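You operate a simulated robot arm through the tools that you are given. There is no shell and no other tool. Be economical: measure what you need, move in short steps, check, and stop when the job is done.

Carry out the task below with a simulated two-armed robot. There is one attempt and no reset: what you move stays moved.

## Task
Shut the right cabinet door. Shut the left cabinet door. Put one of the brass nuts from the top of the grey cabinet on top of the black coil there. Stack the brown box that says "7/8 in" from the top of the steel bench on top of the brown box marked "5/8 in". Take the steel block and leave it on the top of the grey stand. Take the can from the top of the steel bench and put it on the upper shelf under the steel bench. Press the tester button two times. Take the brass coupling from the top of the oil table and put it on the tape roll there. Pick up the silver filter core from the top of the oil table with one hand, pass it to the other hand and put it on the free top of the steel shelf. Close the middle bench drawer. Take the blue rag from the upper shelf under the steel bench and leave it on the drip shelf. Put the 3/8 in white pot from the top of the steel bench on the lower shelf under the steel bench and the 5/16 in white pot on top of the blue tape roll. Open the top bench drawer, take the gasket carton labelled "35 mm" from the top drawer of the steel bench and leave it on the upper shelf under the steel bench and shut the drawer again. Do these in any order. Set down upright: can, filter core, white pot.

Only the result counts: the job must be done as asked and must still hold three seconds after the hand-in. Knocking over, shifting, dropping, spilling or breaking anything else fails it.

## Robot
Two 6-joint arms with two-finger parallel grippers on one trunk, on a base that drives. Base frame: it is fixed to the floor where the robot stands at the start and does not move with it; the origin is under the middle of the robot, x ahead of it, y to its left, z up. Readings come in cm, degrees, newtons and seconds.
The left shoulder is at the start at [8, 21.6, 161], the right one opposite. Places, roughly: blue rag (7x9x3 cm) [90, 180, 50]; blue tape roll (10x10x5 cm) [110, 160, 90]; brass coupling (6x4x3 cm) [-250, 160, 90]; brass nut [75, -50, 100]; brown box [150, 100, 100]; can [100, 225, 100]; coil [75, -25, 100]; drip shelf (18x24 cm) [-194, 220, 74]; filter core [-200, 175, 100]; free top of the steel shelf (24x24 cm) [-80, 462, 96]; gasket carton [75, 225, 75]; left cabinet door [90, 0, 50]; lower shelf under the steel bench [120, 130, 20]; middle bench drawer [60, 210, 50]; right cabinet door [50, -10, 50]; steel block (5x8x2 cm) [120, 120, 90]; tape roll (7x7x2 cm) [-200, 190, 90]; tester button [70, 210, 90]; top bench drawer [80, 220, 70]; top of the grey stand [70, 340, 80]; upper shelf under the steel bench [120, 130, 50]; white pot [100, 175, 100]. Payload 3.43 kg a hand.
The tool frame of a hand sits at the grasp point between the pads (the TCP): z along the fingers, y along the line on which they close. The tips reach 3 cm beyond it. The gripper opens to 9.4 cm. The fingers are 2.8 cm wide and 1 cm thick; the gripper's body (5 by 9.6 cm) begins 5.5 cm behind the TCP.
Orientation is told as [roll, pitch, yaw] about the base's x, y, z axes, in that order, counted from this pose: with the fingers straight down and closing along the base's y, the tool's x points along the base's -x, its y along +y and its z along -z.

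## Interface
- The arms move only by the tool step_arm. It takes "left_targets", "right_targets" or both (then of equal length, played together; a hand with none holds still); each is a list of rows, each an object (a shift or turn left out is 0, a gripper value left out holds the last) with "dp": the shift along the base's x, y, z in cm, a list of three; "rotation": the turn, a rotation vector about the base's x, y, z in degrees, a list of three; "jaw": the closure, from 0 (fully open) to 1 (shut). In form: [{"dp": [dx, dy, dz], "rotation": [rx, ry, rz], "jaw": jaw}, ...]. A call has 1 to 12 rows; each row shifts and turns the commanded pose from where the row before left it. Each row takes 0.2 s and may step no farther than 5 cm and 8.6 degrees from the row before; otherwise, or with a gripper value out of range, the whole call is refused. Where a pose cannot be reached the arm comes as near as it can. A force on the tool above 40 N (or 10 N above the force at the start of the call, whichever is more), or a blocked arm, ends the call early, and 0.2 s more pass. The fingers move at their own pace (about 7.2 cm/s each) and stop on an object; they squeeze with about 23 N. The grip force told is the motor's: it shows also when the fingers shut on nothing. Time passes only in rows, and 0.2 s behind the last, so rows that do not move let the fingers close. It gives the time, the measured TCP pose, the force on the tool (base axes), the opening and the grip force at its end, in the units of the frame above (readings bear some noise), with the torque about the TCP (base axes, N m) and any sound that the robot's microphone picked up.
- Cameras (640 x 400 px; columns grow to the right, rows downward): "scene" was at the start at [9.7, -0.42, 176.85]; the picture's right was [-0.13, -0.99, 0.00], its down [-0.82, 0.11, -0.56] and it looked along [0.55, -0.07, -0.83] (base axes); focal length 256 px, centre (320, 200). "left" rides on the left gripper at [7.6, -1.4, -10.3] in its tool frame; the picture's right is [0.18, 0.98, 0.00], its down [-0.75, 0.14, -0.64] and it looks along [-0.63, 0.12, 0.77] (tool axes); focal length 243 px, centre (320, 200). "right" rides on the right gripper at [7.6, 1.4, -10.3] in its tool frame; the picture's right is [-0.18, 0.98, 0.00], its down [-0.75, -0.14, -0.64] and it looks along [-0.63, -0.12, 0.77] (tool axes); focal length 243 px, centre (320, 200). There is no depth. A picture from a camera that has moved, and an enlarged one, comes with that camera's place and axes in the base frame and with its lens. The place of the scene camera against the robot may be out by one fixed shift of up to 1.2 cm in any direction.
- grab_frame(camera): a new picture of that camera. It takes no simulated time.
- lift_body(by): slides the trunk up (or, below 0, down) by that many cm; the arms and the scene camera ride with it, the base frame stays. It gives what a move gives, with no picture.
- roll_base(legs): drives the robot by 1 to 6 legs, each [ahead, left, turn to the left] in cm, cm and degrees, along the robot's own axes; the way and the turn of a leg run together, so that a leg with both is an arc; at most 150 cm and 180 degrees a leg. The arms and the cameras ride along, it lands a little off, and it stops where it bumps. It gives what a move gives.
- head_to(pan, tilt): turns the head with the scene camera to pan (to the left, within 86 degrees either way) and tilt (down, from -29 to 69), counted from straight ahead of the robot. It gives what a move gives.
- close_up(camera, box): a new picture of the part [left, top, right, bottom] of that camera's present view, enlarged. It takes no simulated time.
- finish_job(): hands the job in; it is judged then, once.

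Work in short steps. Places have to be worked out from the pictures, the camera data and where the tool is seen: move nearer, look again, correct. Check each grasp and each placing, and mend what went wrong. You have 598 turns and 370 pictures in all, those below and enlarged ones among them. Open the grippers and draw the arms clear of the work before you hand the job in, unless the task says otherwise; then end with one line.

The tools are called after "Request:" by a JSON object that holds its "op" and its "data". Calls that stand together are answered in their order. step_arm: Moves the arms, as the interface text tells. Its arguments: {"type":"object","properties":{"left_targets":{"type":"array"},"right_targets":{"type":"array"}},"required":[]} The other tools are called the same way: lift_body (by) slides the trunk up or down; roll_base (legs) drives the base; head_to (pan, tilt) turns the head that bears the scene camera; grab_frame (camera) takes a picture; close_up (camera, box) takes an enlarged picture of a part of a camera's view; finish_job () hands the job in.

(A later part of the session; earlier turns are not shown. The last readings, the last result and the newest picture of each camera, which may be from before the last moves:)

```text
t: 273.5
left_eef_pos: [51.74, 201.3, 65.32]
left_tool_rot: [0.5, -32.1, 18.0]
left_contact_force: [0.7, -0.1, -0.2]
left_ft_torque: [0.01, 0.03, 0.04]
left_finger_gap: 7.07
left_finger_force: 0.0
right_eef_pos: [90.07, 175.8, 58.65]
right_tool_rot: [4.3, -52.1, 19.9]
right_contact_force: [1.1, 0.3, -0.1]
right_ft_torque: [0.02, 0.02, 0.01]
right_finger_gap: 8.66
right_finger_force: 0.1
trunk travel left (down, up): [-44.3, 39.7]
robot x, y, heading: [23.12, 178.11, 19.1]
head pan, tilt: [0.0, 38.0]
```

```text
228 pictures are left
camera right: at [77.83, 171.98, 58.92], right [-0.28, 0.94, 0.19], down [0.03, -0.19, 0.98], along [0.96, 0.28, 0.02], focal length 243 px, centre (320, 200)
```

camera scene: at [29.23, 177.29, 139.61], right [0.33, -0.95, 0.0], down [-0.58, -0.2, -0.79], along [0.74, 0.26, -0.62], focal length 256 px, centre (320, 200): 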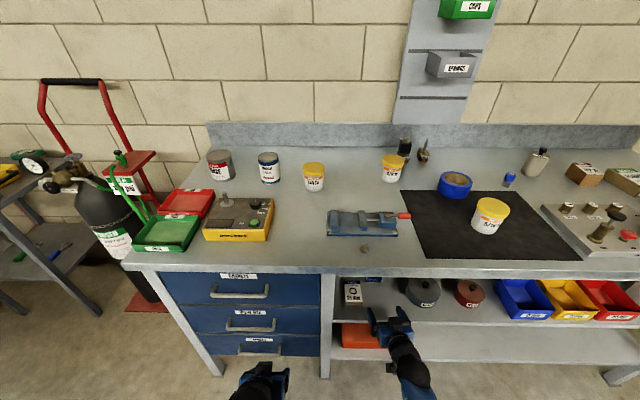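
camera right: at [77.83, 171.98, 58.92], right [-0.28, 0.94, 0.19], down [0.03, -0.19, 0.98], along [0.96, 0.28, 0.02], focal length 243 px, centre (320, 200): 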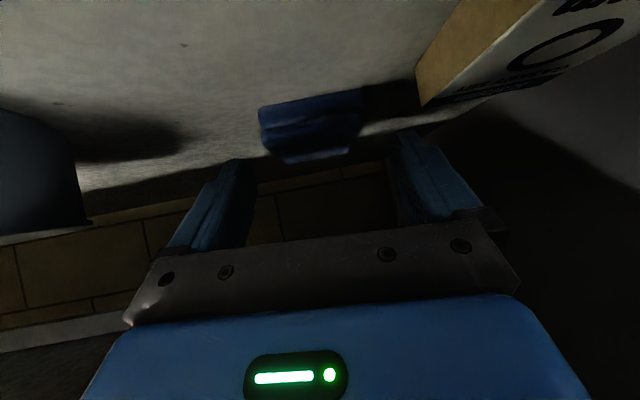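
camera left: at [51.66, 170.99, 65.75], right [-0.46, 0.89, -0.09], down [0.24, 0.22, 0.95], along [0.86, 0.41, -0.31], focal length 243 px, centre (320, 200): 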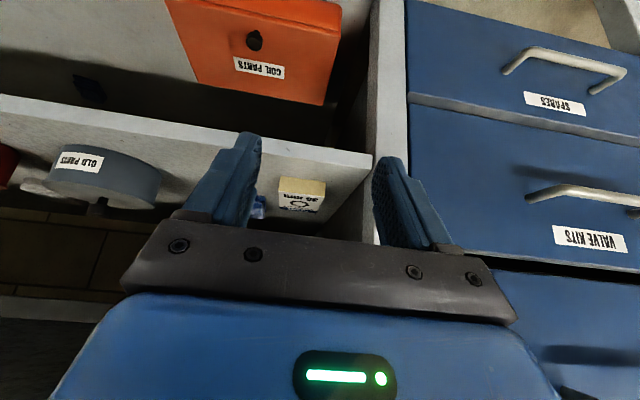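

Rag is between the fingers. I lower 2.5 cm and close.

Request:
{"op": "lift_body", "data": {"by": -2.5}}

Request:
{"op": "grab_frame", "data": {"camera": "right"}}

Request:
{"op": "step_arm", "data": {"right_targets": [{"jaw": 0.4}, {"jaw": 1}, {"jaw": 1}, {"jaw": 1}]}}

Request:
{"op": "grab_frame", "data": {"camera": "right"}}

```text
t: 274.2
left_eef_pos: [51.63, 201.31, 62.86]
left_tool_rot: [0.4, -32.2, 18.0]
left_contact_force: [0.3, 0.5, 0.0]
left_ft_torque: [-0.02, 0.0, 0.02]
left_finger_gap: 7.05
left_finger_force: 0.0
right_eef_pos: [90.24, 175.81, 56.61]
right_tool_rot: [4.1, -52.8, 20.0]
right_contact_force: [-5.0, -3.1, 18.0]
right_ft_torque: [-0.72, -0.47, -0.27]
right_finger_gap: 8.6
right_finger_force: 0.0
trunk travel left (down, up): [-41.8, 42.2]
robot x, y, heading: [22.84, 178.09, 19.2]
head pan, tilt: [0.0, 38.0]
```

```text
227 pictures are left
camera right: at [77.86, 171.96, 56.8], right [-0.28, 0.94, 0.19], down [0.02, -0.19, 0.98], along [0.96, 0.28, 0.03], focal length 243 px, centre (320, 200)
```

right: 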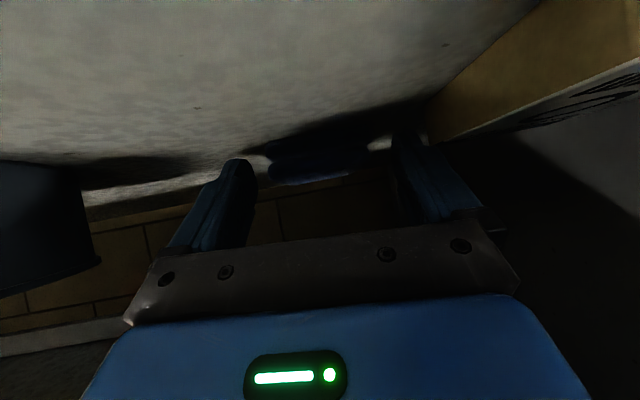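

```text
t: 275.2
left_eef_pos: [51.49, 201.26, 62.79]
left_tool_rot: [0.5, -32.2, 17.9]
left_contact_force: [-0.3, 0.0, -0.3]
left_ft_torque: [0.02, -0.05, 0.03]
left_finger_gap: 7.05
left_finger_force: 0.0
right_eef_pos: [90.06, 175.68, 56.62]
right_tool_rot: [4.1, -52.6, 19.8]
right_contact_force: [2.5, -12.8, 24.5]
right_ft_torque: [-0.95, -0.79, -0.33]
right_finger_gap: 6.25
right_finger_force: 22.9
trunk travel left (down, up): [-41.8, 42.2]
robot x, y, heading: [22.88, 177.97, 19.3]
head pan, tilt: [0.0, 38.0]
```

```text
226 pictures are left
camera right: at [77.8, 171.91, 56.76], right [-0.28, 0.94, 0.19], down [0.02, -0.19, 0.98], along [0.96, 0.28, 0.03], focal length 243 px, centre (320, 200)
```

right: 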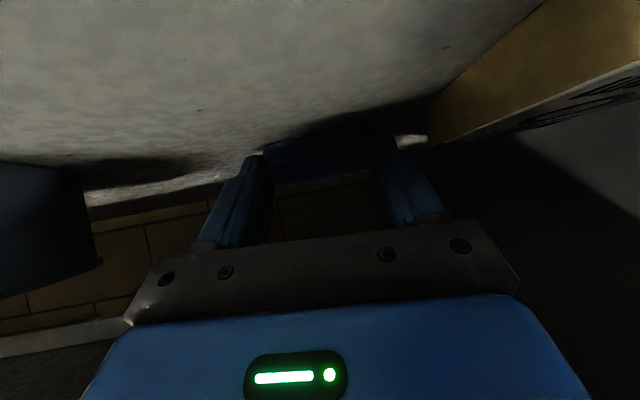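

Gripped the rag (6.25 cm). I lift 3 cm and back straight out.

Request:
{"op": "lift_body", "data": {"by": 3}}

Request:
{"op": "roll_base", "data": {"legs": [[-35, 0, 0]]}}

Request:
{"op": "grab_frame", "data": {"camera": "right"}}

Request:
{"op": "grab_frame", "data": {"camera": "scene"}}

```text
t: 276.0
left_eef_pos: [51.69, 201.28, 65.77]
left_tool_rot: [0.4, -32.1, 18.1]
left_contact_force: [0.0, 0.4, -0.4]
left_ft_torque: [-0.02, -0.01, -0.04]
left_finger_gap: 7.05
left_finger_force: 0.0
right_eef_pos: [89.99, 175.91, 59.09]
right_tool_rot: [4.4, -52.0, 19.9]
right_contact_force: [0.3, -0.5, 0.4]
right_ft_torque: [-0.04, 0.02, 0.01]
right_finger_gap: 6.21
right_finger_force: 22.7
trunk travel left (down, up): [-44.8, 39.2]
robot x, y, heading: [22.59, 177.75, 18.9]
head pan, tilt: [0.0, 38.0]
```

```text
t: 278.2
left_eef_pos: [18.47, 189.74, 65.67]
left_tool_rot: [0.6, -32.0, 18.4]
left_contact_force: [-0.3, 0.5, -0.2]
left_ft_torque: [0.02, 0.0, -0.02]
left_finger_gap: 7.06
left_finger_force: 0.1
right_eef_pos: [56.96, 164.2, 59.09]
right_tool_rot: [4.2, -52.1, 20.0]
right_contact_force: [-0.8, 0.2, -0.8]
right_ft_torque: [-0.04, 0.03, -0.01]
right_finger_gap: 6.18
right_finger_force: 23.2
trunk travel left (down, up): [-44.8, 39.2]
robot x, y, heading: [-9.91, 166.31, 19.3]
head pan, tilt: [0.0, 38.0]
```

```text
225 pictures are left
camera right: at [44.74, 160.6, 59.46], right [-0.28, 0.94, 0.19], down [0.03, -0.19, 0.98], along [0.96, 0.29, 0.02], focal length 243 px, centre (320, 200)
```

right: 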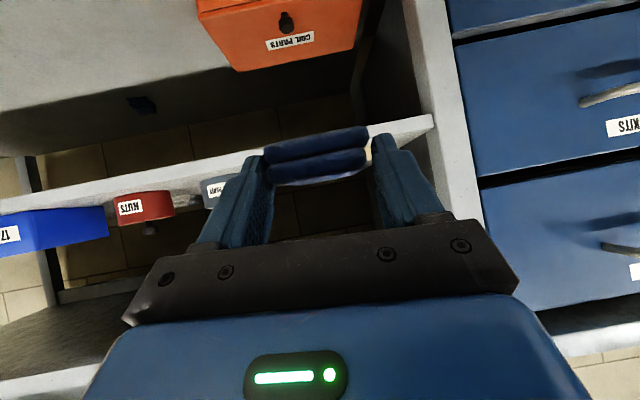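

```text
224 pictures are left
camera scene: at [0.49, 170.9, 140.12], right [0.33, -0.94, 0.0], down [-0.58, -0.2, -0.79], along [0.74, 0.26, -0.62], focal length 256 px, centre (320, 200)
```

scene: 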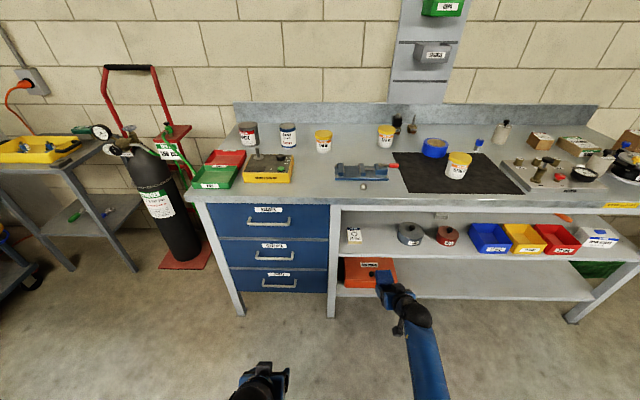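

Rag is held. Now the can with the left hand: I raise the trunk, retract the right arm, raise and tilt the left hand further.

Request:
{"op": "lift_body", "data": {"by": 18}}

Request:
{"op": "step_arm", "data": {"left_targets": [{"dp": [0, 0, 4], "rotation": [2.2, -6.4, 0], "jaw": 0}, {"dp": [0, 0, 4], "rotation": [2.2, -6.4, 0]}, {"dp": [1, 0.3, 4], "rotation": [2.2, -6.4, 0]}, {"dp": [1, 0.3, 4]}, {"dp": [1, 0.3, 3]}], "right_targets": [{"dp": [-3.5, -1.2, 3]}, {"dp": [-3.5, -1.2, 3]}, {"dp": [-3.5, -1.2, 3]}, {"dp": [-3.5, -1.2, 3]}, {"dp": [-3.5, -1.2, 3]}]}}

Request:
{"op": "grab_frame", "data": {"camera": "scene"}}

```text
t: 280.2
left_eef_pos: [18.53, 189.76, 83.69]
left_tool_rot: [0.5, -32.1, 18.2]
left_contact_force: [0.7, 0.7, 0.5]
left_ft_torque: [0.02, -0.02, 0.01]
left_finger_gap: 7.05
left_finger_force: 0.0
right_eef_pos: [57.02, 164.48, 77.15]
right_tool_rot: [4.4, -52.1, 19.9]
right_contact_force: [0.6, 0.5, -0.6]
right_ft_torque: [0.0, 0.0, 0.02]
right_finger_gap: 6.19
right_finger_force: 23.2
trunk travel left (down, up): [-62.8, 21.2]
robot x, y, heading: [-10.02, 166.71, 19.1]
head pan, tilt: [0.0, 38.0]
```

```text
t: 281.4
left_eef_pos: [24.65, 189.51, 98.9]
left_tool_rot: [1.1, -52.6, 18.0]
left_contact_force: [-0.3, 0.0, -0.4]
left_ft_torque: [-0.03, -0.02, 0.0]
left_finger_gap: 9.42
left_finger_force: 0.0
left hand out of reach, approached as far as the arm can: row 3, 4, 5
right_eef_pos: [39.47, 158.03, 91.94]
right_tool_rot: [4.4, -52.2, 20.1]
right_contact_force: [0.0, 0.5, -0.1]
right_ft_torque: [0.01, 0.0, 0.02]
right_finger_gap: 6.18
right_finger_force: 23.2
right hand out of reach, approached as far as the arm can: row 2
trunk travel left (down, up): [-62.8, 21.2]
robot x, y, heading: [-9.91, 166.46, 19.6]
head pan, tilt: [0.0, 38.0]
```

```text
223 pictures are left
camera scene: at [0.44, 170.85, 158.13], right [0.33, -0.94, 0.0], down [-0.58, -0.2, -0.79], along [0.74, 0.26, -0.62], focal length 256 px, centre (320, 200)
```

scene: 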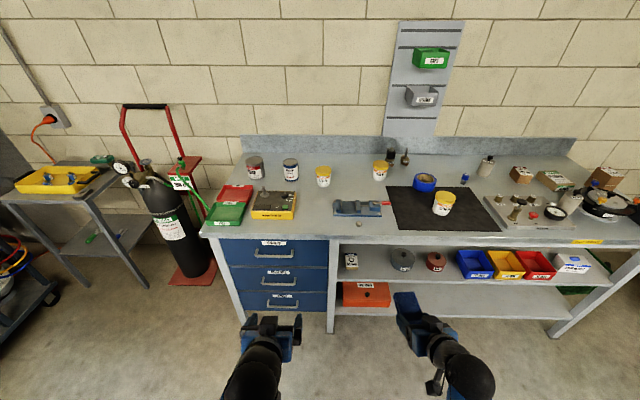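

I raise 4 cm more, drive forward 38 and left 4, then extend the left hand toward the can.

Request:
{"op": "lift_body", "data": {"by": 5}}

Request:
{"op": "roll_base", "data": {"legs": [[38, 0, 0], [0, 4, 0]]}}

Request:
{"op": "step_arm", "data": {"left_targets": [{"dp": [4, 1.4, 0]}, {"dp": [4, 1.4, 0]}, {"dp": [4, 1.4, 0]}, {"dp": [4, 1.4, 0]}]}}

Request:
{"op": "grab_frame", "data": {"camera": "left"}}

Request:
{"op": "grab_frame", "data": {"camera": "scene"}}

```text
t: 282.4
left_eef_pos: [24.74, 189.55, 103.76]
left_tool_rot: [1.0, -52.4, 17.9]
left_contact_force: [0.5, -0.1, 0.0]
left_ft_torque: [0.01, 0.01, 0.05]
left_finger_gap: 9.41
left_finger_force: 0.1
right_eef_pos: [39.56, 157.9, 97.07]
right_tool_rot: [4.3, -52.1, 20.0]
right_contact_force: [0.8, -0.2, -0.4]
right_ft_torque: [-0.02, 0.01, 0.02]
right_finger_gap: 6.14
right_finger_force: 23.1
trunk travel left (down, up): [-67.8, 16.2]
robot x, y, heading: [-10.34, 166.82, 19.3]
head pan, tilt: [0.0, 38.0]
```

```text
t: 285.3
left_eef_pos: [59.41, 205.32, 103.94]
left_tool_rot: [1.7, -52.5, 17.6]
left_contact_force: [0.6, 0.0, 0.1]
left_ft_torque: [0.04, 0.02, 0.02]
left_finger_gap: 9.39
left_finger_force: 0.0
right_eef_pos: [74.38, 173.85, 96.8]
right_tool_rot: [5.0, -52.2, 19.8]
right_contact_force: [0.1, -0.3, -0.3]
right_ft_torque: [0.02, 0.0, 0.06]
right_finger_gap: 6.16
right_finger_force: 23.0
trunk travel left (down, up): [-67.8, 16.2]
robot x, y, heading: [24.76, 183.43, 19.6]
head pan, tilt: [0.0, 38.0]
```

```text
t: 286.3
left_eef_pos: [75.55, 211.94, 103.75]
left_tool_rot: [0.9, -52.4, 18.3]
left_contact_force: [0.1, -0.4, 0.8]
left_ft_torque: [-0.01, -0.02, -0.01]
left_finger_gap: 9.41
left_finger_force: 0.0
right_eef_pos: [74.46, 174.48, 96.9]
right_tool_rot: [4.1, -52.1, 20.2]
right_contact_force: [-0.1, 0.4, 0.6]
right_ft_torque: [-0.03, 0.02, 0.0]
right_finger_gap: 6.14
right_finger_force: 22.6
trunk travel left (down, up): [-67.8, 16.2]
robot x, y, heading: [24.27, 182.76, 19.7]
head pan, tilt: [0.0, 38.0]
```

```text
222 pictures are left
camera left: at [63.88, 206.41, 103.94], right [-0.43, 0.89, -0.14], down [-0.09, 0.11, 0.99], along [0.9, 0.43, 0.03], focal length 243 px, centre (320, 200)
```

left: 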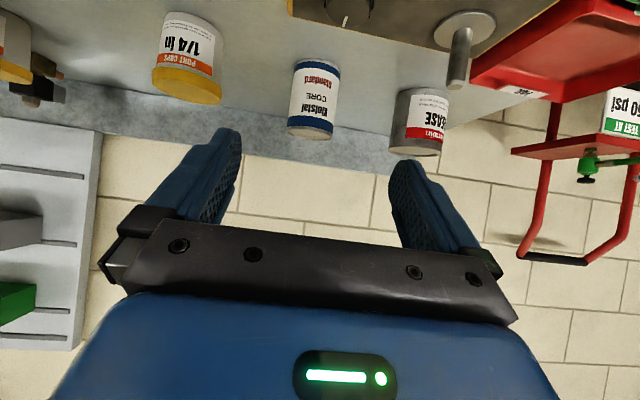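

```text
221 pictures are left
camera scene: at [35.42, 187.47, 163.1], right [0.33, -0.94, 0.0], down [-0.58, -0.21, -0.79], along [0.74, 0.26, -0.62], focal length 256 px, centre (320, 200)
```

scene: 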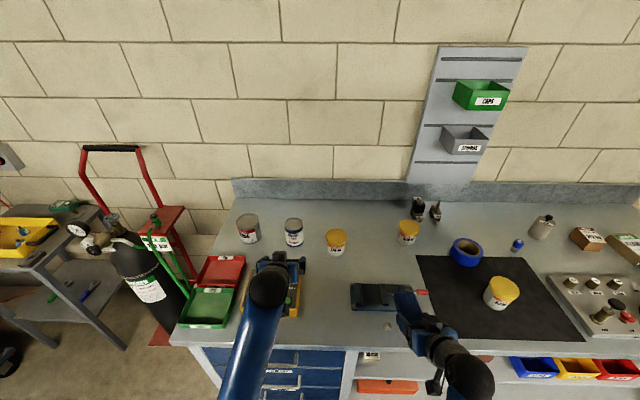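

The can's centre is ≈(98.5,219.7), top ≈95.5, 7.1 wide. I approach it diagonally, fingers straddling.

Request:
{"op": "step_arm", "data": {"left_targets": [{"dp": [3.8, 1.3, -1.3]}, {"dp": [3.8, 1.3, -1.3]}, {"dp": [3.8, 1.3, -1.3]}, {"dp": [3.8, 1.3, -1.3]}]}}

Request:
{"op": "grab_frame", "data": {"camera": "left"}}

```text
t: 287.3
left_eef_pos: [90.83, 216.98, 98.54]
left_tool_rot: [1.0, -52.4, 18.2]
left_contact_force: [-0.1, 0.2, 0.4]
left_ft_torque: [0.04, 0.02, -0.01]
left_finger_gap: 9.4
left_finger_force: 0.1
right_eef_pos: [74.62, 174.37, 97.09]
right_tool_rot: [4.4, -52.2, 20.2]
right_contact_force: [0.2, 0.4, -0.3]
right_ft_torque: [-0.03, 0.04, 0.0]
right_finger_gap: 6.13
right_finger_force: 22.8
trunk travel left (down, up): [-67.8, 16.2]
robot x, y, heading: [24.86, 182.7, 19.8]
head pan, tilt: [0.0, 38.0]
```

```text
220 pictures are left
camera left: at [79.12, 211.67, 98.73], right [-0.43, 0.89, -0.14], down [-0.09, 0.11, 0.99], along [0.9, 0.43, 0.03], focal length 243 px, centre (320, 200)
```

left: 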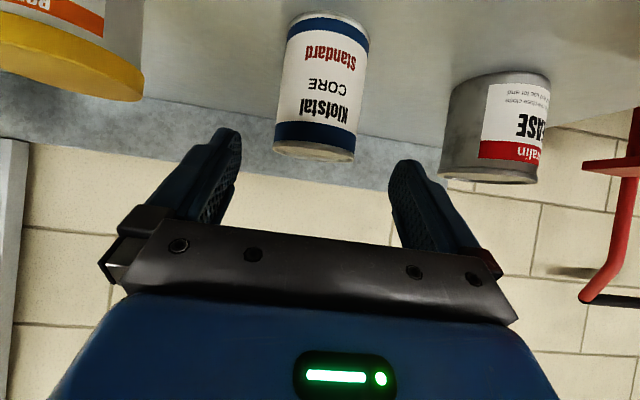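

Right on line. I continue to the can and down, then close.

Request:
{"op": "step_arm", "data": {"left_targets": [{"dp": [1.6, 0.55, -1.8]}, {"dp": [1.6, 0.55, -1.8]}, {"dp": [1.6, 0.55, -1.8]}, {"dp": [1.5, 0.5, -1.2]}, {"dp": [1.2, 0.4, 0]}]}}

Request:
{"op": "grab_frame", "data": {"camera": "left"}}

```text
t: 288.5
left_eef_pos: [98.21, 219.4, 92.08]
left_tool_rot: [1.0, -52.4, 18.1]
left_contact_force: [-1.4, 0.2, 0.6]
left_ft_torque: [-0.03, 0.0, -0.01]
left_finger_gap: 9.43
left_finger_force: 0.1
right_eef_pos: [74.37, 174.6, 97.06]
right_tool_rot: [4.3, -52.1, 20.4]
right_contact_force: [0.0, 0.3, -0.8]
right_ft_torque: [0.0, 0.02, 0.02]
right_finger_gap: 6.15
right_finger_force: 22.8
trunk travel left (down, up): [-67.8, 16.2]
robot x, y, heading: [25.05, 182.9, 19.6]
head pan, tilt: [0.0, 38.0]
```

```text
219 pictures are left
camera left: at [86.55, 213.94, 92.13], right [-0.43, 0.89, -0.14], down [-0.09, 0.11, 0.99], along [0.9, 0.43, 0.03], focal length 243 px, centre (320, 200)
```

left: 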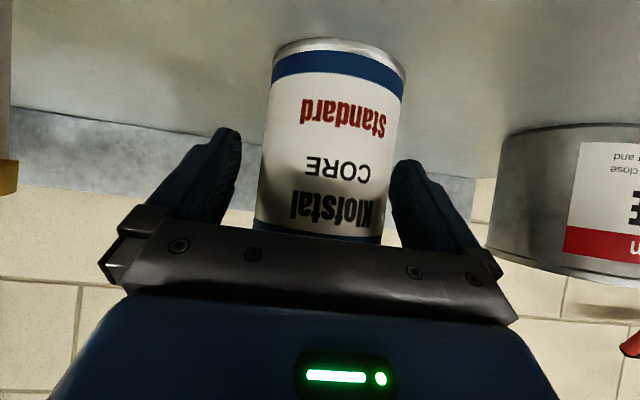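

Centred on the can. I close.

Request:
{"op": "step_arm", "data": {"left_targets": [{"jaw": 0.3}, {"jaw": 1}, {"jaw": 1}, {"jaw": 1}]}}

Request:
{"op": "step_arm", "data": {"left_targets": [{"dp": [0, 0, 1.5]}, {"dp": [0, 0, 3]}, {"dp": [0, 0, 3]}]}}

Request:
{"op": "grab_frame", "data": {"camera": "left"}}

Request:
{"op": "grab_frame", "data": {"camera": "scene"}}

```text
t: 289.5
left_eef_pos: [98.13, 219.32, 91.99]
left_tool_rot: [1.0, -52.5, 18.3]
left_contact_force: [-1.0, 1.1, 1.2]
left_ft_torque: [0.1, 0.02, 0.09]
left_finger_gap: 7.32
left_finger_force: 23.2
right_eef_pos: [74.36, 174.47, 96.97]
right_tool_rot: [4.3, -52.1, 20.3]
right_contact_force: [-0.8, -0.1, -0.3]
right_ft_torque: [0.0, -0.01, -0.02]
right_finger_gap: 6.13
right_finger_force: 23.3
trunk travel left (down, up): [-67.8, 16.2]
robot x, y, heading: [24.47, 182.86, 19.5]
head pan, tilt: [0.0, 38.0]
```

```text
t: 290.3
left_eef_pos: [98.04, 219.47, 99.51]
left_tool_rot: [1.1, -52.3, 18.1]
left_contact_force: [-0.1, 0.3, -4.5]
left_ft_torque: [-0.01, 0.03, 0.0]
left_finger_gap: 7.31
left_finger_force: 22.7
right_eef_pos: [74.35, 174.43, 97.1]
right_tool_rot: [4.3, -52.1, 20.3]
right_contact_force: [0.2, -0.3, 0.0]
right_ft_torque: [0.0, 0.01, 0.01]
right_finger_gap: 6.1
right_finger_force: 23.3
trunk travel left (down, up): [-67.8, 16.2]
robot x, y, heading: [24.04, 182.88, 19.3]
head pan, tilt: [0.0, 38.0]
```

```text
218 pictures are left
camera left: at [86.33, 213.93, 99.71], right [-0.43, 0.89, -0.14], down [-0.09, 0.11, 0.99], along [0.9, 0.43, 0.03], focal length 243 px, centre (320, 200)
```

left: 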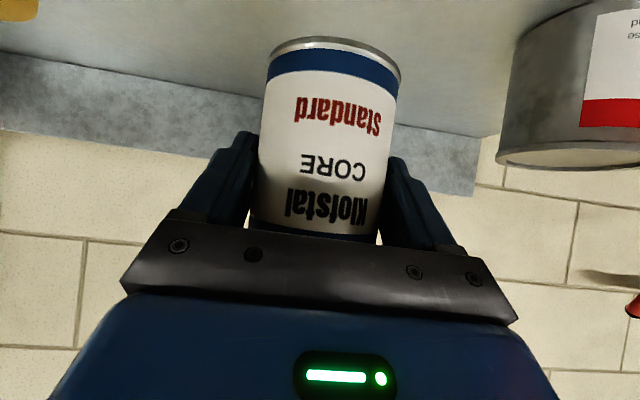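

```text
217 pictures are left
camera scene: at [35.29, 187.29, 163.11], right [0.33, -0.94, 0.0], down [-0.58, -0.21, -0.79], along [0.74, 0.26, -0.62], focal length 256 px, centre (320, 200)
```

scene: 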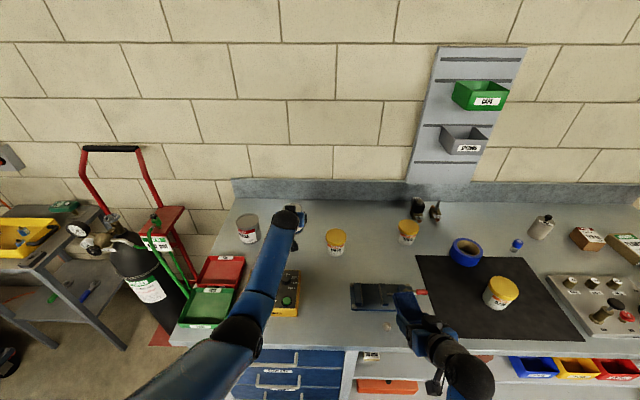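

The can is held upright. I raise 6 cm more and back straight away from the bench.

Request:
{"op": "lift_body", "data": {"by": 7}}

Request:
{"op": "roll_base", "data": {"legs": [[-62, 0, 0]]}}

Request:
{"op": "grab_frame", "data": {"camera": "scene"}}

```text
t: 291.3
left_eef_pos: [98.04, 219.41, 106.64]
left_tool_rot: [0.9, -52.4, 18.1]
left_contact_force: [0.2, 0.2, -4.1]
left_ft_torque: [0.02, 0.04, -0.02]
left_finger_gap: 7.31
left_finger_force: 22.9
right_eef_pos: [74.42, 174.53, 103.94]
right_tool_rot: [4.3, -52.1, 20.2]
right_contact_force: [-0.2, -0.3, -0.6]
right_ft_torque: [0.0, 0.01, -0.01]
right_finger_gap: 6.1
right_finger_force: 22.7
trunk travel left (down, up): [-74.8, 9.2]
robot x, y, heading: [24.78, 183.09, 19.5]
head pan, tilt: [0.0, 38.0]
```

```text
t: 294.8
left_eef_pos: [39.96, 198.95, 106.44]
left_tool_rot: [0.9, -52.3, 18.3]
left_contact_force: [0.8, 0.7, -4.2]
left_ft_torque: [0.02, 0.03, 0.0]
left_finger_gap: 7.31
left_finger_force: 23.3
right_eef_pos: [16.47, 153.95, 104.01]
right_tool_rot: [4.3, -51.9, 20.3]
right_contact_force: [0.6, -0.9, -0.6]
right_ft_torque: [-0.02, 0.02, 0.06]
right_finger_gap: 6.13
right_finger_force: 23.0
trunk travel left (down, up): [-74.8, 9.2]
robot x, y, heading: [-33.62, 162.37, 19.8]
head pan, tilt: [0.0, 38.0]
```

```text
216 pictures are left
camera scene: at [-22.62, 166.71, 170.09], right [0.34, -0.94, 0.0], down [-0.58, -0.21, -0.79], along [0.74, 0.26, -0.62], focal length 256 px, centre (320, 200)
```

scene: 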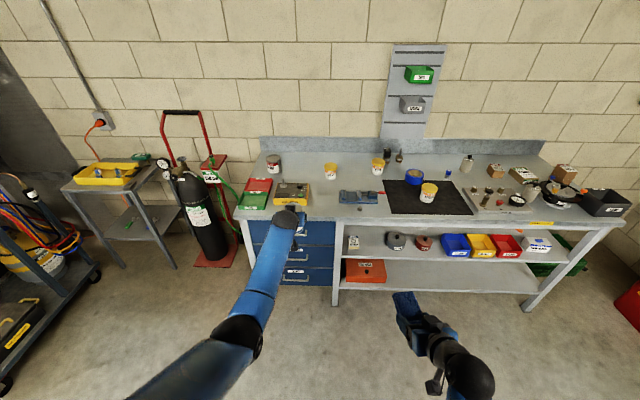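

I strafe right 40 cm, then lower 40 to shelf level before going in.

Request:
{"op": "roll_base", "data": {"legs": [[0, -39.9, 0]]}}

Request:
{"op": "lift_body", "data": {"by": -40}}

Request:
{"op": "roll_base", "data": {"legs": [[16, 0, 0]]}}

Request:
{"op": "grab_frame", "data": {"camera": "left"}}

Request:
{"op": "grab_frame", "data": {"camera": "scene"}}

```text
t: 297.3
left_eef_pos: [53.38, 161.27, 106.54]
left_tool_rot: [0.8, -52.4, 18.7]
left_contact_force: [-0.4, -0.2, -4.8]
left_ft_torque: [0.01, 0.06, 0.01]
left_finger_gap: 7.28
left_finger_force: 22.7
right_eef_pos: [30.06, 116.1, 104.14]
right_tool_rot: [4.0, -52.2, 20.8]
right_contact_force: [0.3, 0.3, -0.6]
right_ft_torque: [-0.02, 0.03, -0.06]
right_finger_gap: 6.1
right_finger_force: 23.3
trunk travel left (down, up): [-74.8, 9.2]
robot x, y, heading: [-19.72, 124.01, 19.8]
head pan, tilt: [0.0, 38.0]
```

```text
t: 301.2
left_eef_pos: [53.22, 161.05, 66.56]
left_tool_rot: [1.0, -52.4, 18.6]
left_contact_force: [-0.6, -0.5, -4.2]
left_ft_torque: [-0.02, 0.03, 0.03]
left_finger_gap: 7.32
left_finger_force: 23.2
right_eef_pos: [30.07, 116.02, 63.99]
right_tool_rot: [4.2, -52.2, 20.7]
right_contact_force: [-0.3, 0.6, 0.2]
right_ft_torque: [-0.03, 0.05, -0.03]
right_finger_gap: 6.09
right_finger_force: 23.1
trunk travel left (down, up): [-34.8, 49.2]
robot x, y, heading: [-19.79, 124.37, 19.8]
head pan, tilt: [0.0, 38.0]
```

```text
t: 302.6
left_eef_pos: [68.41, 166.49, 66.45]
left_tool_rot: [1.0, -52.3, 18.7]
left_contact_force: [0.2, 0.2, -4.7]
left_ft_torque: [-0.03, 0.04, 0.0]
left_finger_gap: 7.31
left_finger_force: 22.5
right_eef_pos: [45.09, 121.49, 64.02]
right_tool_rot: [4.3, -52.0, 20.7]
right_contact_force: [-0.4, -0.5, -0.7]
right_ft_torque: [-0.03, 0.01, 0.0]
right_finger_gap: 6.12
right_finger_force: 22.4
trunk travel left (down, up): [-34.8, 49.2]
robot x, y, heading: [-4.52, 129.56, 19.9]
head pan, tilt: [0.0, 38.0]
```

```text
215 pictures are left
camera left: at [56.8, 161.04, 66.63], right [-0.43, 0.89, -0.14], down [-0.09, 0.11, 0.99], along [0.9, 0.44, 0.03], focal length 243 px, centre (320, 200)
```

left: 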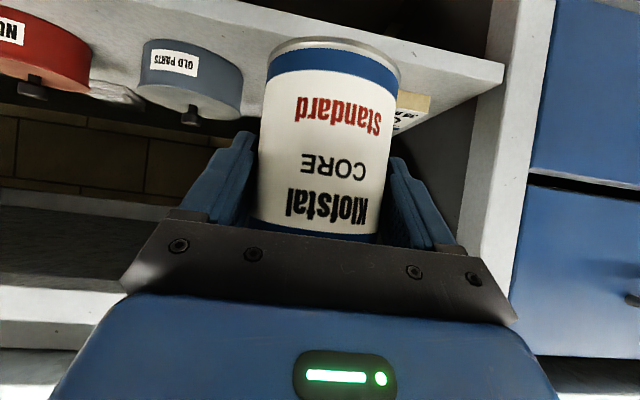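

```text
214 pictures are left
camera scene: at [5.99, 134.05, 130.1], right [0.34, -0.94, 0.0], down [-0.58, -0.21, -0.79], along [0.74, 0.27, -0.62], focal length 256 px, centre (320, 200)
```

scene: 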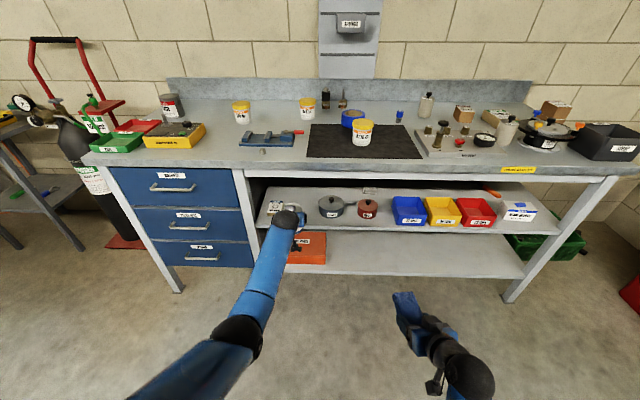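

On line (v≈-46.9). I go forward 17 cm above the shelf.

Request:
{"op": "roll_base", "data": {"legs": [[16.5, 0, 0]]}}

Request:
{"op": "grab_frame", "data": {"camera": "left"}}

Request:
{"op": "grab_frame", "data": {"camera": "scene"}}

```text
t: 304.0
left_eef_pos: [83.77, 172.02, 66.44]
left_tool_rot: [1.0, -52.3, 18.5]
left_contact_force: [0.4, 0.2, -4.7]
left_ft_torque: [0.0, 0.01, 0.0]
left_finger_gap: 7.31
left_finger_force: 22.7
right_eef_pos: [60.43, 127.02, 63.92]
right_tool_rot: [4.3, -52.0, 20.6]
right_contact_force: [0.6, -0.1, -0.7]
right_ft_torque: [-0.02, 0.0, 0.02]
right_finger_gap: 6.11
right_finger_force: 22.7
trunk travel left (down, up): [-34.8, 49.2]
robot x, y, heading: [10.67, 135.4, 19.8]
head pan, tilt: [0.0, 38.0]
```

```text
213 pictures are left
camera left: at [72.17, 166.58, 66.62], right [-0.43, 0.89, -0.14], down [-0.09, 0.11, 0.99], along [0.9, 0.44, 0.03], focal length 243 px, centre (320, 200)
```

left: 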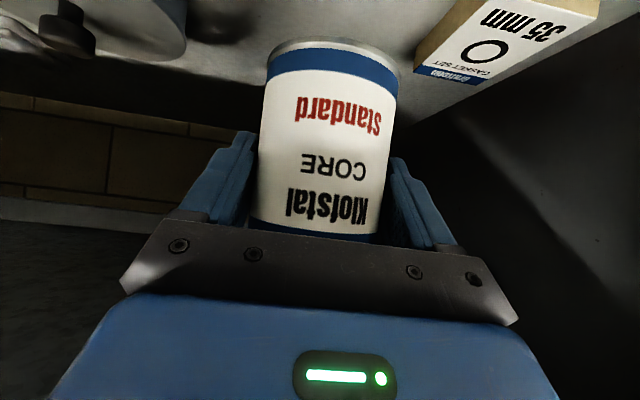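

```text
212 pictures are left
camera scene: at [21.36, 139.61, 130.1], right [0.34, -0.94, 0.0], down [-0.58, -0.21, -0.79], along [0.74, 0.27, -0.62], focal length 256 px, centre (320, 200)
```

scene: 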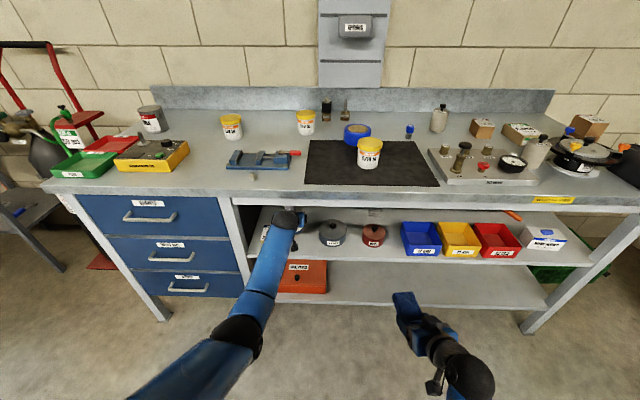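

Between disc and carton with room. I lower to contact.

Request:
{"op": "lift_body", "data": {"by": -4.8}}

Request:
{"op": "lift_body", "data": {"by": -0.6}}

Request:
{"op": "lift_body", "data": {"by": -0.5}}

```text
t: 304.9
left_eef_pos: [83.79, 171.99, 61.7]
left_tool_rot: [1.0, -52.3, 18.5]
left_contact_force: [-0.3, 0.0, -4.9]
left_ft_torque: [-0.01, 0.02, 0.05]
left_finger_gap: 7.31
left_finger_force: 22.9
right_eef_pos: [60.48, 127.03, 59.25]
right_tool_rot: [4.3, -52.1, 20.6]
right_contact_force: [-0.6, 0.8, -1.3]
right_ft_torque: [0.01, 0.0, 0.04]
right_finger_gap: 6.1
right_finger_force: 23.0
trunk travel left (down, up): [-30.0, 54.0]
robot x, y, heading: [10.49, 135.32, 20.1]
head pan, tilt: [0.0, 38.0]
```

```text
t: 305.5
left_eef_pos: [83.82, 172.13, 61.05]
left_tool_rot: [1.0, -52.3, 18.5]
left_contact_force: [-0.9, 0.9, -4.6]
left_ft_torque: [-0.03, 0.03, 0.0]
left_finger_gap: 7.28
left_finger_force: 23.3
right_eef_pos: [60.52, 127.0, 58.59]
right_tool_rot: [4.2, -52.0, 20.7]
right_contact_force: [0.3, -0.5, -0.5]
right_ft_torque: [-0.03, 0.02, 0.05]
right_finger_gap: 6.08
right_finger_force: 22.6
trunk travel left (down, up): [-29.4, 54.6]
robot x, y, heading: [10.77, 134.7, 19.7]
head pan, tilt: [0.0, 38.0]
```

```text
t: 306.0
left_eef_pos: [83.81, 172.01, 60.61]
left_tool_rot: [1.0, -52.3, 18.5]
left_contact_force: [-0.5, -0.1, -4.0]
left_ft_torque: [-0.01, 0.03, -0.02]
left_finger_gap: 7.3
left_finger_force: 23.2
right_eef_pos: [60.4, 127.05, 57.99]
right_tool_rot: [4.3, -52.1, 20.8]
right_contact_force: [0.8, 0.2, 0.3]
right_ft_torque: [-0.01, 0.06, -0.02]
right_finger_gap: 6.13
right_finger_force: 23.4
trunk travel left (down, up): [-28.9, 55.1]
robot x, y, heading: [10.38, 134.97, 19.8]
head pan, tilt: [0.0, 38.0]
```

Request:
{"op": "lift_body", "data": {"by": -0.4}}

Request:
{"op": "lift_body", "data": {"by": -0.4}}

```text
t: 306.5
left_eef_pos: [83.78, 172.15, 60.27]
left_tool_rot: [1.0, -52.3, 18.6]
left_contact_force: [-0.3, 0.0, -3.7]
left_ft_torque: [-0.01, 0.04, -0.04]
left_finger_gap: 7.32
left_finger_force: 22.9
right_eef_pos: [60.45, 127.0, 57.76]
right_tool_rot: [4.3, -52.0, 20.8]
right_contact_force: [0.9, -0.1, -0.1]
right_ft_torque: [-0.05, 0.01, 0.04]
right_finger_gap: 6.09
right_finger_force: 23.3
trunk travel left (down, up): [-28.5, 55.5]
robot x, y, heading: [10.79, 135.24, 20.1]
head pan, tilt: [0.0, 38.0]
```

```text
t: 307.1
left_eef_pos: [83.71, 172.07, 59.78]
left_tool_rot: [1.0, -52.3, 18.5]
left_contact_force: [-1.5, 0.7, -5.4]
left_ft_torque: [0.0, 0.04, -0.02]
left_finger_gap: 7.31
left_finger_force: 23.5
right_eef_pos: [60.45, 127.02, 57.3]
right_tool_rot: [4.3, -52.1, 20.8]
right_contact_force: [0.4, -0.6, -0.9]
right_ft_torque: [-0.05, 0.0, -0.01]
right_finger_gap: 6.08
right_finger_force: 23.1
trunk travel left (down, up): [-28.1, 55.9]
robot x, y, heading: [10.65, 134.9, 19.7]
head pan, tilt: [0.0, 38.0]
```

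Request:
{"op": "lift_body", "data": {"by": -0.4}}

Request:
{"op": "lift_body", "data": {"by": -0.4}}

Request:
{"op": "grab_frame", "data": {"camera": "left"}}

```text
t: 307.6
left_eef_pos: [83.81, 172.15, 59.49]
left_tool_rot: [0.9, -52.5, 18.4]
left_contact_force: [1.8, 0.0, 0.3]
left_ft_torque: [0.14, 0.04, 0.0]
left_finger_gap: 7.31
left_finger_force: 23.0
right_eef_pos: [60.49, 127.14, 56.99]
right_tool_rot: [4.3, -52.2, 20.6]
right_contact_force: [0.3, 0.0, -1.3]
right_ft_torque: [0.0, 0.04, 0.0]
right_finger_gap: 6.12
right_finger_force: 22.9
trunk travel left (down, up): [-27.7, 56.3]
robot x, y, heading: [10.68, 134.96, 20.0]
head pan, tilt: [0.0, 38.0]
```

```text
t: 308.1
left_eef_pos: [83.94, 172.15, 59.51]
left_tool_rot: [1.0, -52.9, 18.7]
left_contact_force: [3.3, 0.6, 12.6]
left_ft_torque: [0.05, -0.17, 0.08]
left_finger_gap: 7.32
left_finger_force: 22.9
right_eef_pos: [60.29, 126.96, 56.63]
right_tool_rot: [4.3, -52.2, 20.6]
right_contact_force: [-0.8, -0.2, 0.7]
right_ft_torque: [-0.01, 0.05, 0.01]
right_finger_gap: 6.09
right_finger_force: 22.8
trunk travel left (down, up): [-27.3, 56.7]
robot x, y, heading: [10.84, 134.67, 19.9]
head pan, tilt: [0.0, 38.0]
```

```text
211 pictures are left
camera left: at [72.17, 166.54, 59.58], right [-0.43, 0.89, -0.14], down [-0.1, 0.1, 0.99], along [0.9, 0.44, 0.04], focal length 243 px, centre (320, 200)
```

left: 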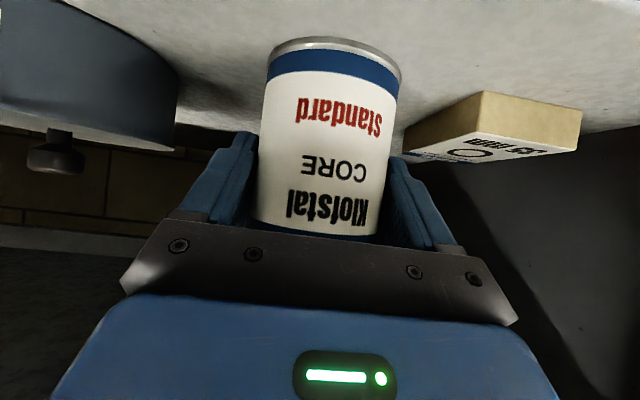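

Contact at shelf z≈53.5. I release and back straight out.

Request:
{"op": "step_arm", "data": {"left_targets": [{"jaw": 0.18}, {"jaw": 0.12}, {"jaw": 0.08}, {"jaw": 0.08}]}}

Request:
{"op": "roll_base", "data": {"legs": [[-25, 0, 0]]}}

Request:
{"op": "grab_frame", "data": {"camera": "left"}}

```text
t: 309.1
left_eef_pos: [83.85, 171.94, 59.06]
left_tool_rot: [1.0, -52.4, 18.4]
left_contact_force: [-0.6, -0.6, 0.1]
left_ft_torque: [0.0, -0.01, 0.01]
left_finger_gap: 8.67
left_finger_force: 0.0
right_eef_pos: [60.43, 127.03, 56.57]
right_tool_rot: [4.3, -52.1, 20.7]
right_contact_force: [-0.4, 0.3, 0.3]
right_ft_torque: [-0.05, -0.02, 0.01]
right_finger_gap: 6.11
right_finger_force: 23.3
trunk travel left (down, up): [-27.3, 56.7]
robot x, y, heading: [10.6, 135.19, 20.2]
head pan, tilt: [0.0, 38.0]
```

```text
t: 311.0
left_eef_pos: [59.59, 163.34, 59.09]
left_tool_rot: [1.1, -52.4, 18.6]
left_contact_force: [0.6, -0.4, 0.7]
left_ft_torque: [0.01, 0.02, -0.02]
left_finger_gap: 8.62
left_finger_force: 0.0
right_eef_pos: [36.31, 118.22, 56.63]
right_tool_rot: [4.3, -52.2, 20.7]
right_contact_force: [-0.3, -0.6, -0.3]
right_ft_torque: [-0.05, 0.0, -0.02]
right_finger_gap: 6.11
right_finger_force: 23.0
trunk travel left (down, up): [-27.3, 56.7]
robot x, y, heading: [-13.64, 126.62, 20.2]
head pan, tilt: [0.0, 38.0]
```

```text
210 pictures are left
camera left: at [47.92, 157.85, 59.27], right [-0.43, 0.89, -0.14], down [-0.09, 0.11, 0.99], along [0.9, 0.44, 0.03], focal length 243 px, centre (320, 200)
```

left: 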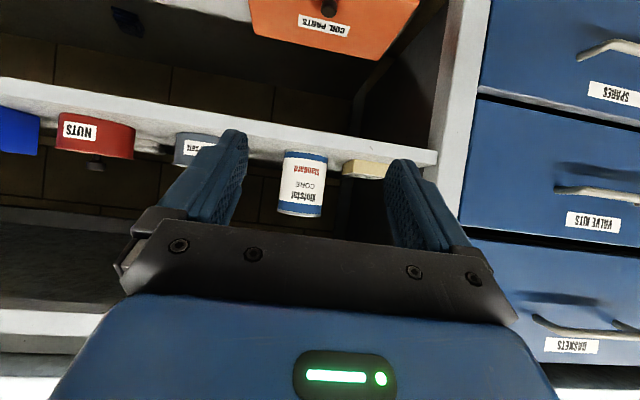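

The can stands upright on the shelf. Next the 3/8 pot (≈(113.6,178.9)). I raise the trunk and align the extended left hand with it.

Request:
{"op": "lift_body", "data": {"by": 40}}

Request:
{"op": "lift_body", "data": {"by": 5}}

Request:
{"op": "roll_base", "data": {"legs": [[0, -3, -1], [22, 0, 0]]}}

Request:
{"op": "grab_frame", "data": {"camera": "left"}}

Request:
{"op": "grab_frame", "data": {"camera": "scene"}}

```text
t: 314.8
left_eef_pos: [59.58, 163.51, 98.98]
left_tool_rot: [1.0, -52.3, 18.6]
left_contact_force: [0.2, 0.4, -0.2]
left_ft_torque: [-0.01, 0.04, 0.0]
left_finger_gap: 8.65
left_finger_force: 0.0
right_eef_pos: [36.39, 118.33, 96.51]
right_tool_rot: [4.3, -52.1, 20.7]
right_contact_force: [0.0, -0.3, 0.1]
right_ft_torque: [-0.01, 0.02, 0.0]
right_finger_gap: 6.08
right_finger_force: 23.4
trunk travel left (down, up): [-67.3, 16.7]
robot x, y, heading: [-13.45, 126.26, 19.8]
head pan, tilt: [0.0, 38.0]
```

```text
t: 315.7
left_eef_pos: [59.66, 163.36, 104.14]
left_tool_rot: [1.0, -52.5, 18.6]
left_contact_force: [0.0, 0.1, 0.6]
left_ft_torque: [-0.01, 0.0, -0.01]
left_finger_gap: 8.65
left_finger_force: 0.1
right_eef_pos: [36.4, 118.24, 101.56]
right_tool_rot: [4.3, -52.1, 20.6]
right_contact_force: [-0.3, -0.2, 0.2]
right_ft_torque: [0.0, 0.0, 0.01]
right_finger_gap: 6.09
right_finger_force: 23.1
trunk travel left (down, up): [-72.3, 11.7]
robot x, y, heading: [-13.82, 126.14, 20.0]
head pan, tilt: [0.0, 38.0]
```

```text
t: 317.8
left_eef_pos: [81.31, 166.32, 104.37]
left_tool_rot: [1.0, -52.6, 17.7]
left_contact_force: [0.0, -0.4, 0.6]
left_ft_torque: [0.02, 0.04, -0.01]
left_finger_gap: 8.64
left_finger_force: 0.1
right_eef_pos: [57.45, 121.62, 101.7]
right_tool_rot: [4.2, -52.3, 19.8]
right_contact_force: [-0.9, 0.0, 0.3]
right_ft_torque: [-0.01, 0.01, 0.01]
right_finger_gap: 6.1
right_finger_force: 23.2
trunk travel left (down, up): [-72.3, 11.7]
robot x, y, heading: [8.19, 130.66, 18.8]
head pan, tilt: [0.0, 38.0]
```

```text
209 pictures are left
camera left: at [69.66, 161.01, 104.43], right [-0.42, 0.9, -0.14], down [-0.09, 0.11, 0.99], along [0.9, 0.43, 0.04], focal length 243 px, centre (320, 200)
```

left: 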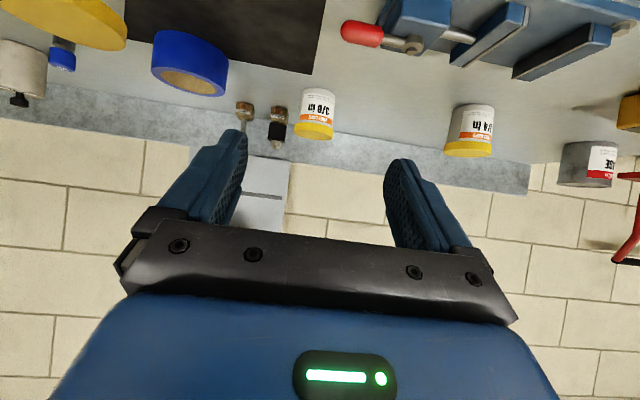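

```text
208 pictures are left
camera scene: at [18.15, 134.79, 167.67], right [0.33, -0.95, 0.0], down [-0.58, -0.2, -0.79], along [0.75, 0.26, -0.61], focal length 256 px, centre (320, 200)
```

scene: 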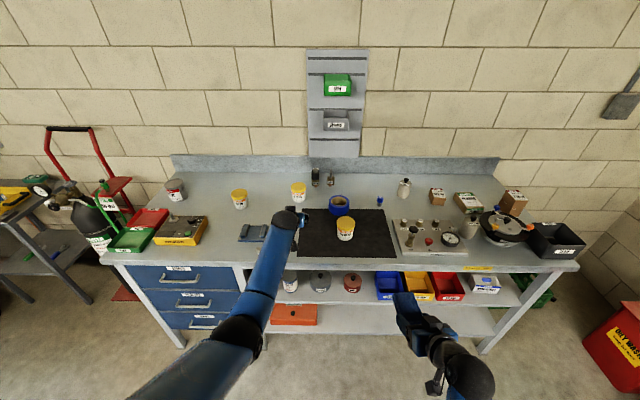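

The pot is at ≈(114.3,179.2). I drive 26 forward, 1.5 left.

Request:
{"op": "roll_base", "data": {"legs": [[26, 1.5, 0.5]]}}

Request:
{"op": "lift_body", "data": {"by": -5}}

Request:
{"op": "grab_frame", "data": {"camera": "left"}}

Request:
{"op": "grab_frame", "data": {"camera": "scene"}}

```text
t: 319.7
left_eef_pos: [105.22, 176.8, 104.28]
left_tool_rot: [1.1, -52.5, 18.1]
left_contact_force: [-0.4, 0.3, -1.4]
left_ft_torque: [-0.02, 0.01, 0.01]
left_finger_gap: 8.67
left_finger_force: 0.1
right_eef_pos: [81.44, 131.91, 101.62]
right_tool_rot: [4.3, -52.2, 20.2]
right_contact_force: [-0.7, 0.0, 0.6]
right_ft_torque: [-0.01, 0.04, 0.01]
right_finger_gap: 6.09
right_finger_force: 22.8
trunk travel left (down, up): [-72.3, 11.7]
robot x, y, heading: [31.73, 140.43, 19.5]
head pan, tilt: [0.0, 38.0]
```

```text
t: 320.6
left_eef_pos: [105.4, 176.99, 98.99]
left_tool_rot: [1.0, -52.3, 18.1]
left_contact_force: [-0.9, 0.5, 0.1]
left_ft_torque: [0.02, -0.02, 0.01]
left_finger_gap: 8.66
left_finger_force: 0.1
right_eef_pos: [81.64, 132.03, 96.61]
right_tool_rot: [4.4, -52.1, 20.3]
right_contact_force: [1.3, 0.5, -0.8]
right_ft_torque: [0.01, 0.05, -0.04]
right_finger_gap: 6.08
right_finger_force: 23.5
trunk travel left (down, up): [-67.3, 16.7]
robot x, y, heading: [31.79, 140.41, 19.1]
head pan, tilt: [0.0, 38.0]
```

```text
207 pictures are left
camera left: at [93.67, 171.48, 99.18], right [-0.43, 0.9, -0.14], down [-0.09, 0.11, 0.99], along [0.9, 0.43, 0.03], focal length 243 px, centre (320, 200)
```

left: 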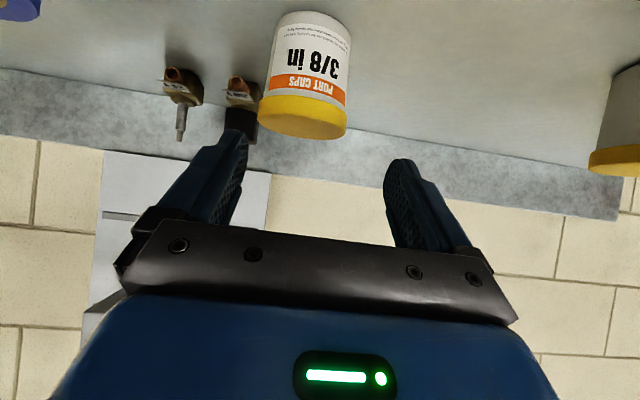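

```text
206 pictures are left
camera scene: at [42.6, 144.89, 162.61], right [0.33, -0.94, 0.0], down [-0.58, -0.21, -0.79], along [0.74, 0.26, -0.62], focal length 256 px, centre (320, 200)
```

scene: 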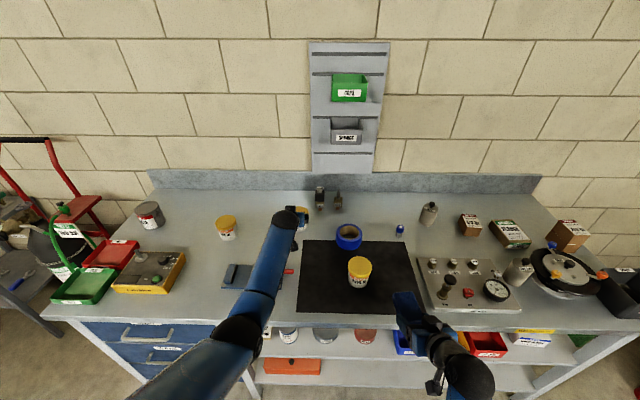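

Pot axis ≈(114.3,178.6). I open fully, correct 1.4 cm right, and move in and down onto it.

Request:
{"op": "step_arm", "data": {"left_targets": [{"dp": [0.45, -1.3, 0], "jaw": 0}, {"dp": [1.8, 0.6, -1.8]}, {"dp": [1.8, 0.6, -1.8]}, {"dp": [1.8, 0.6, -1.8]}]}}

Request:
{"op": "grab_frame", "data": {"camera": "left"}}

```text
t: 321.6
left_eef_pos: [110.04, 177.04, 95.07]
left_tool_rot: [1.0, -52.5, 18.0]
left_contact_force: [-1.0, 0.9, -0.1]
left_ft_torque: [-0.01, 0.04, -0.04]
left_finger_gap: 9.41
left_finger_force: 0.1
left hand out of reach, approached as far as the arm can: row 4
right_eef_pos: [81.61, 131.9, 96.62]
right_tool_rot: [4.4, -52.2, 20.1]
right_contact_force: [0.3, 0.1, 0.2]
right_ft_torque: [-0.02, 0.02, 0.0]
right_finger_gap: 6.1
right_finger_force: 22.7
trunk travel left (down, up): [-67.3, 16.7]
robot x, y, heading: [31.79, 140.49, 19.4]
head pan, tilt: [0.0, 38.0]
```

```text
205 pictures are left
camera left: at [98.39, 171.55, 95.19], right [-0.42, 0.9, -0.14], down [-0.09, 0.11, 0.99], along [0.9, 0.43, 0.04], focal length 243 px, centre (320, 200)
```

left: 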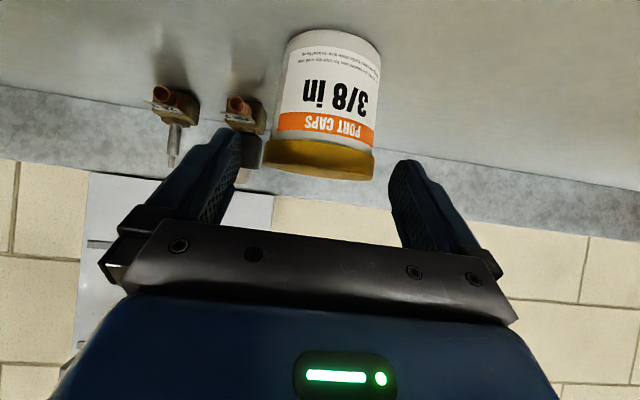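

The arm is at its limit, so I finish with trunk and base: down 3.6, forward 4.5.

Request:
{"op": "lift_body", "data": {"by": -3.6}}

Request:
{"op": "roll_base", "data": {"legs": [[4.3, 0, 0]]}}

Request:
{"op": "step_arm", "data": {"left_targets": [{}, {}]}}

Request:
{"op": "grab_frame", "data": {"camera": "left"}}

```text
t: 322.4
left_eef_pos: [110.01, 176.97, 91.45]
left_tool_rot: [1.0, -52.4, 18.1]
left_contact_force: [0.7, 0.8, -1.2]
left_ft_torque: [-0.04, -0.03, 0.01]
left_finger_gap: 9.39
left_finger_force: 0.1
right_eef_pos: [81.63, 131.88, 92.99]
right_tool_rot: [4.3, -52.0, 20.2]
right_contact_force: [0.4, 0.2, -0.1]
right_ft_torque: [-0.01, -0.01, 0.0]
right_finger_gap: 6.12
right_finger_force: 23.6
trunk travel left (down, up): [-63.7, 20.3]
robot x, y, heading: [31.96, 140.46, 19.4]
head pan, tilt: [0.0, 38.0]
```

```text
t: 323.3
left_eef_pos: [113.59, 178.24, 92.0]
left_tool_rot: [1.0, -52.6, 18.1]
left_contact_force: [-0.5, 0.1, 0.3]
left_ft_torque: [0.02, -0.01, -0.01]
left_finger_gap: 9.44
left_finger_force: 0.1
right_eef_pos: [85.13, 133.17, 93.24]
right_tool_rot: [4.3, -52.4, 20.2]
right_contact_force: [-0.8, 0.7, 0.1]
right_ft_torque: [-0.01, 0.03, -0.06]
right_finger_gap: 6.11
right_finger_force: 22.9
trunk travel left (down, up): [-63.7, 20.3]
robot x, y, heading: [36.11, 141.49, 19.5]
head pan, tilt: [0.0, 38.0]
```

```text
t: 323.9
left_eef_pos: [113.72, 178.18, 91.49]
left_tool_rot: [1.0, -52.5, 18.0]
left_contact_force: [0.0, 0.1, 0.6]
left_ft_torque: [-0.01, -0.03, -0.04]
left_finger_gap: 9.42
left_finger_force: 0.0
right_eef_pos: [85.38, 133.23, 93.07]
right_tool_rot: [4.4, -52.2, 20.2]
right_contact_force: [0.2, -0.4, -0.1]
right_ft_torque: [-0.02, 0.0, -0.03]
right_finger_gap: 6.11
right_finger_force: 23.4
trunk travel left (down, up): [-63.7, 20.3]
robot x, y, heading: [35.93, 141.83, 19.8]
head pan, tilt: [0.0, 38.0]
```

```text
204 pictures are left
camera left: at [102.07, 172.89, 91.64], right [-0.42, 0.9, -0.14], down [-0.09, 0.11, 0.99], along [0.9, 0.43, 0.04], focal length 243 px, centre (320, 200)
```

left: 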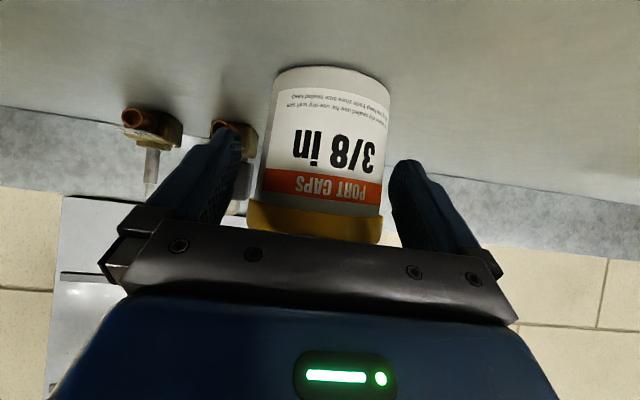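

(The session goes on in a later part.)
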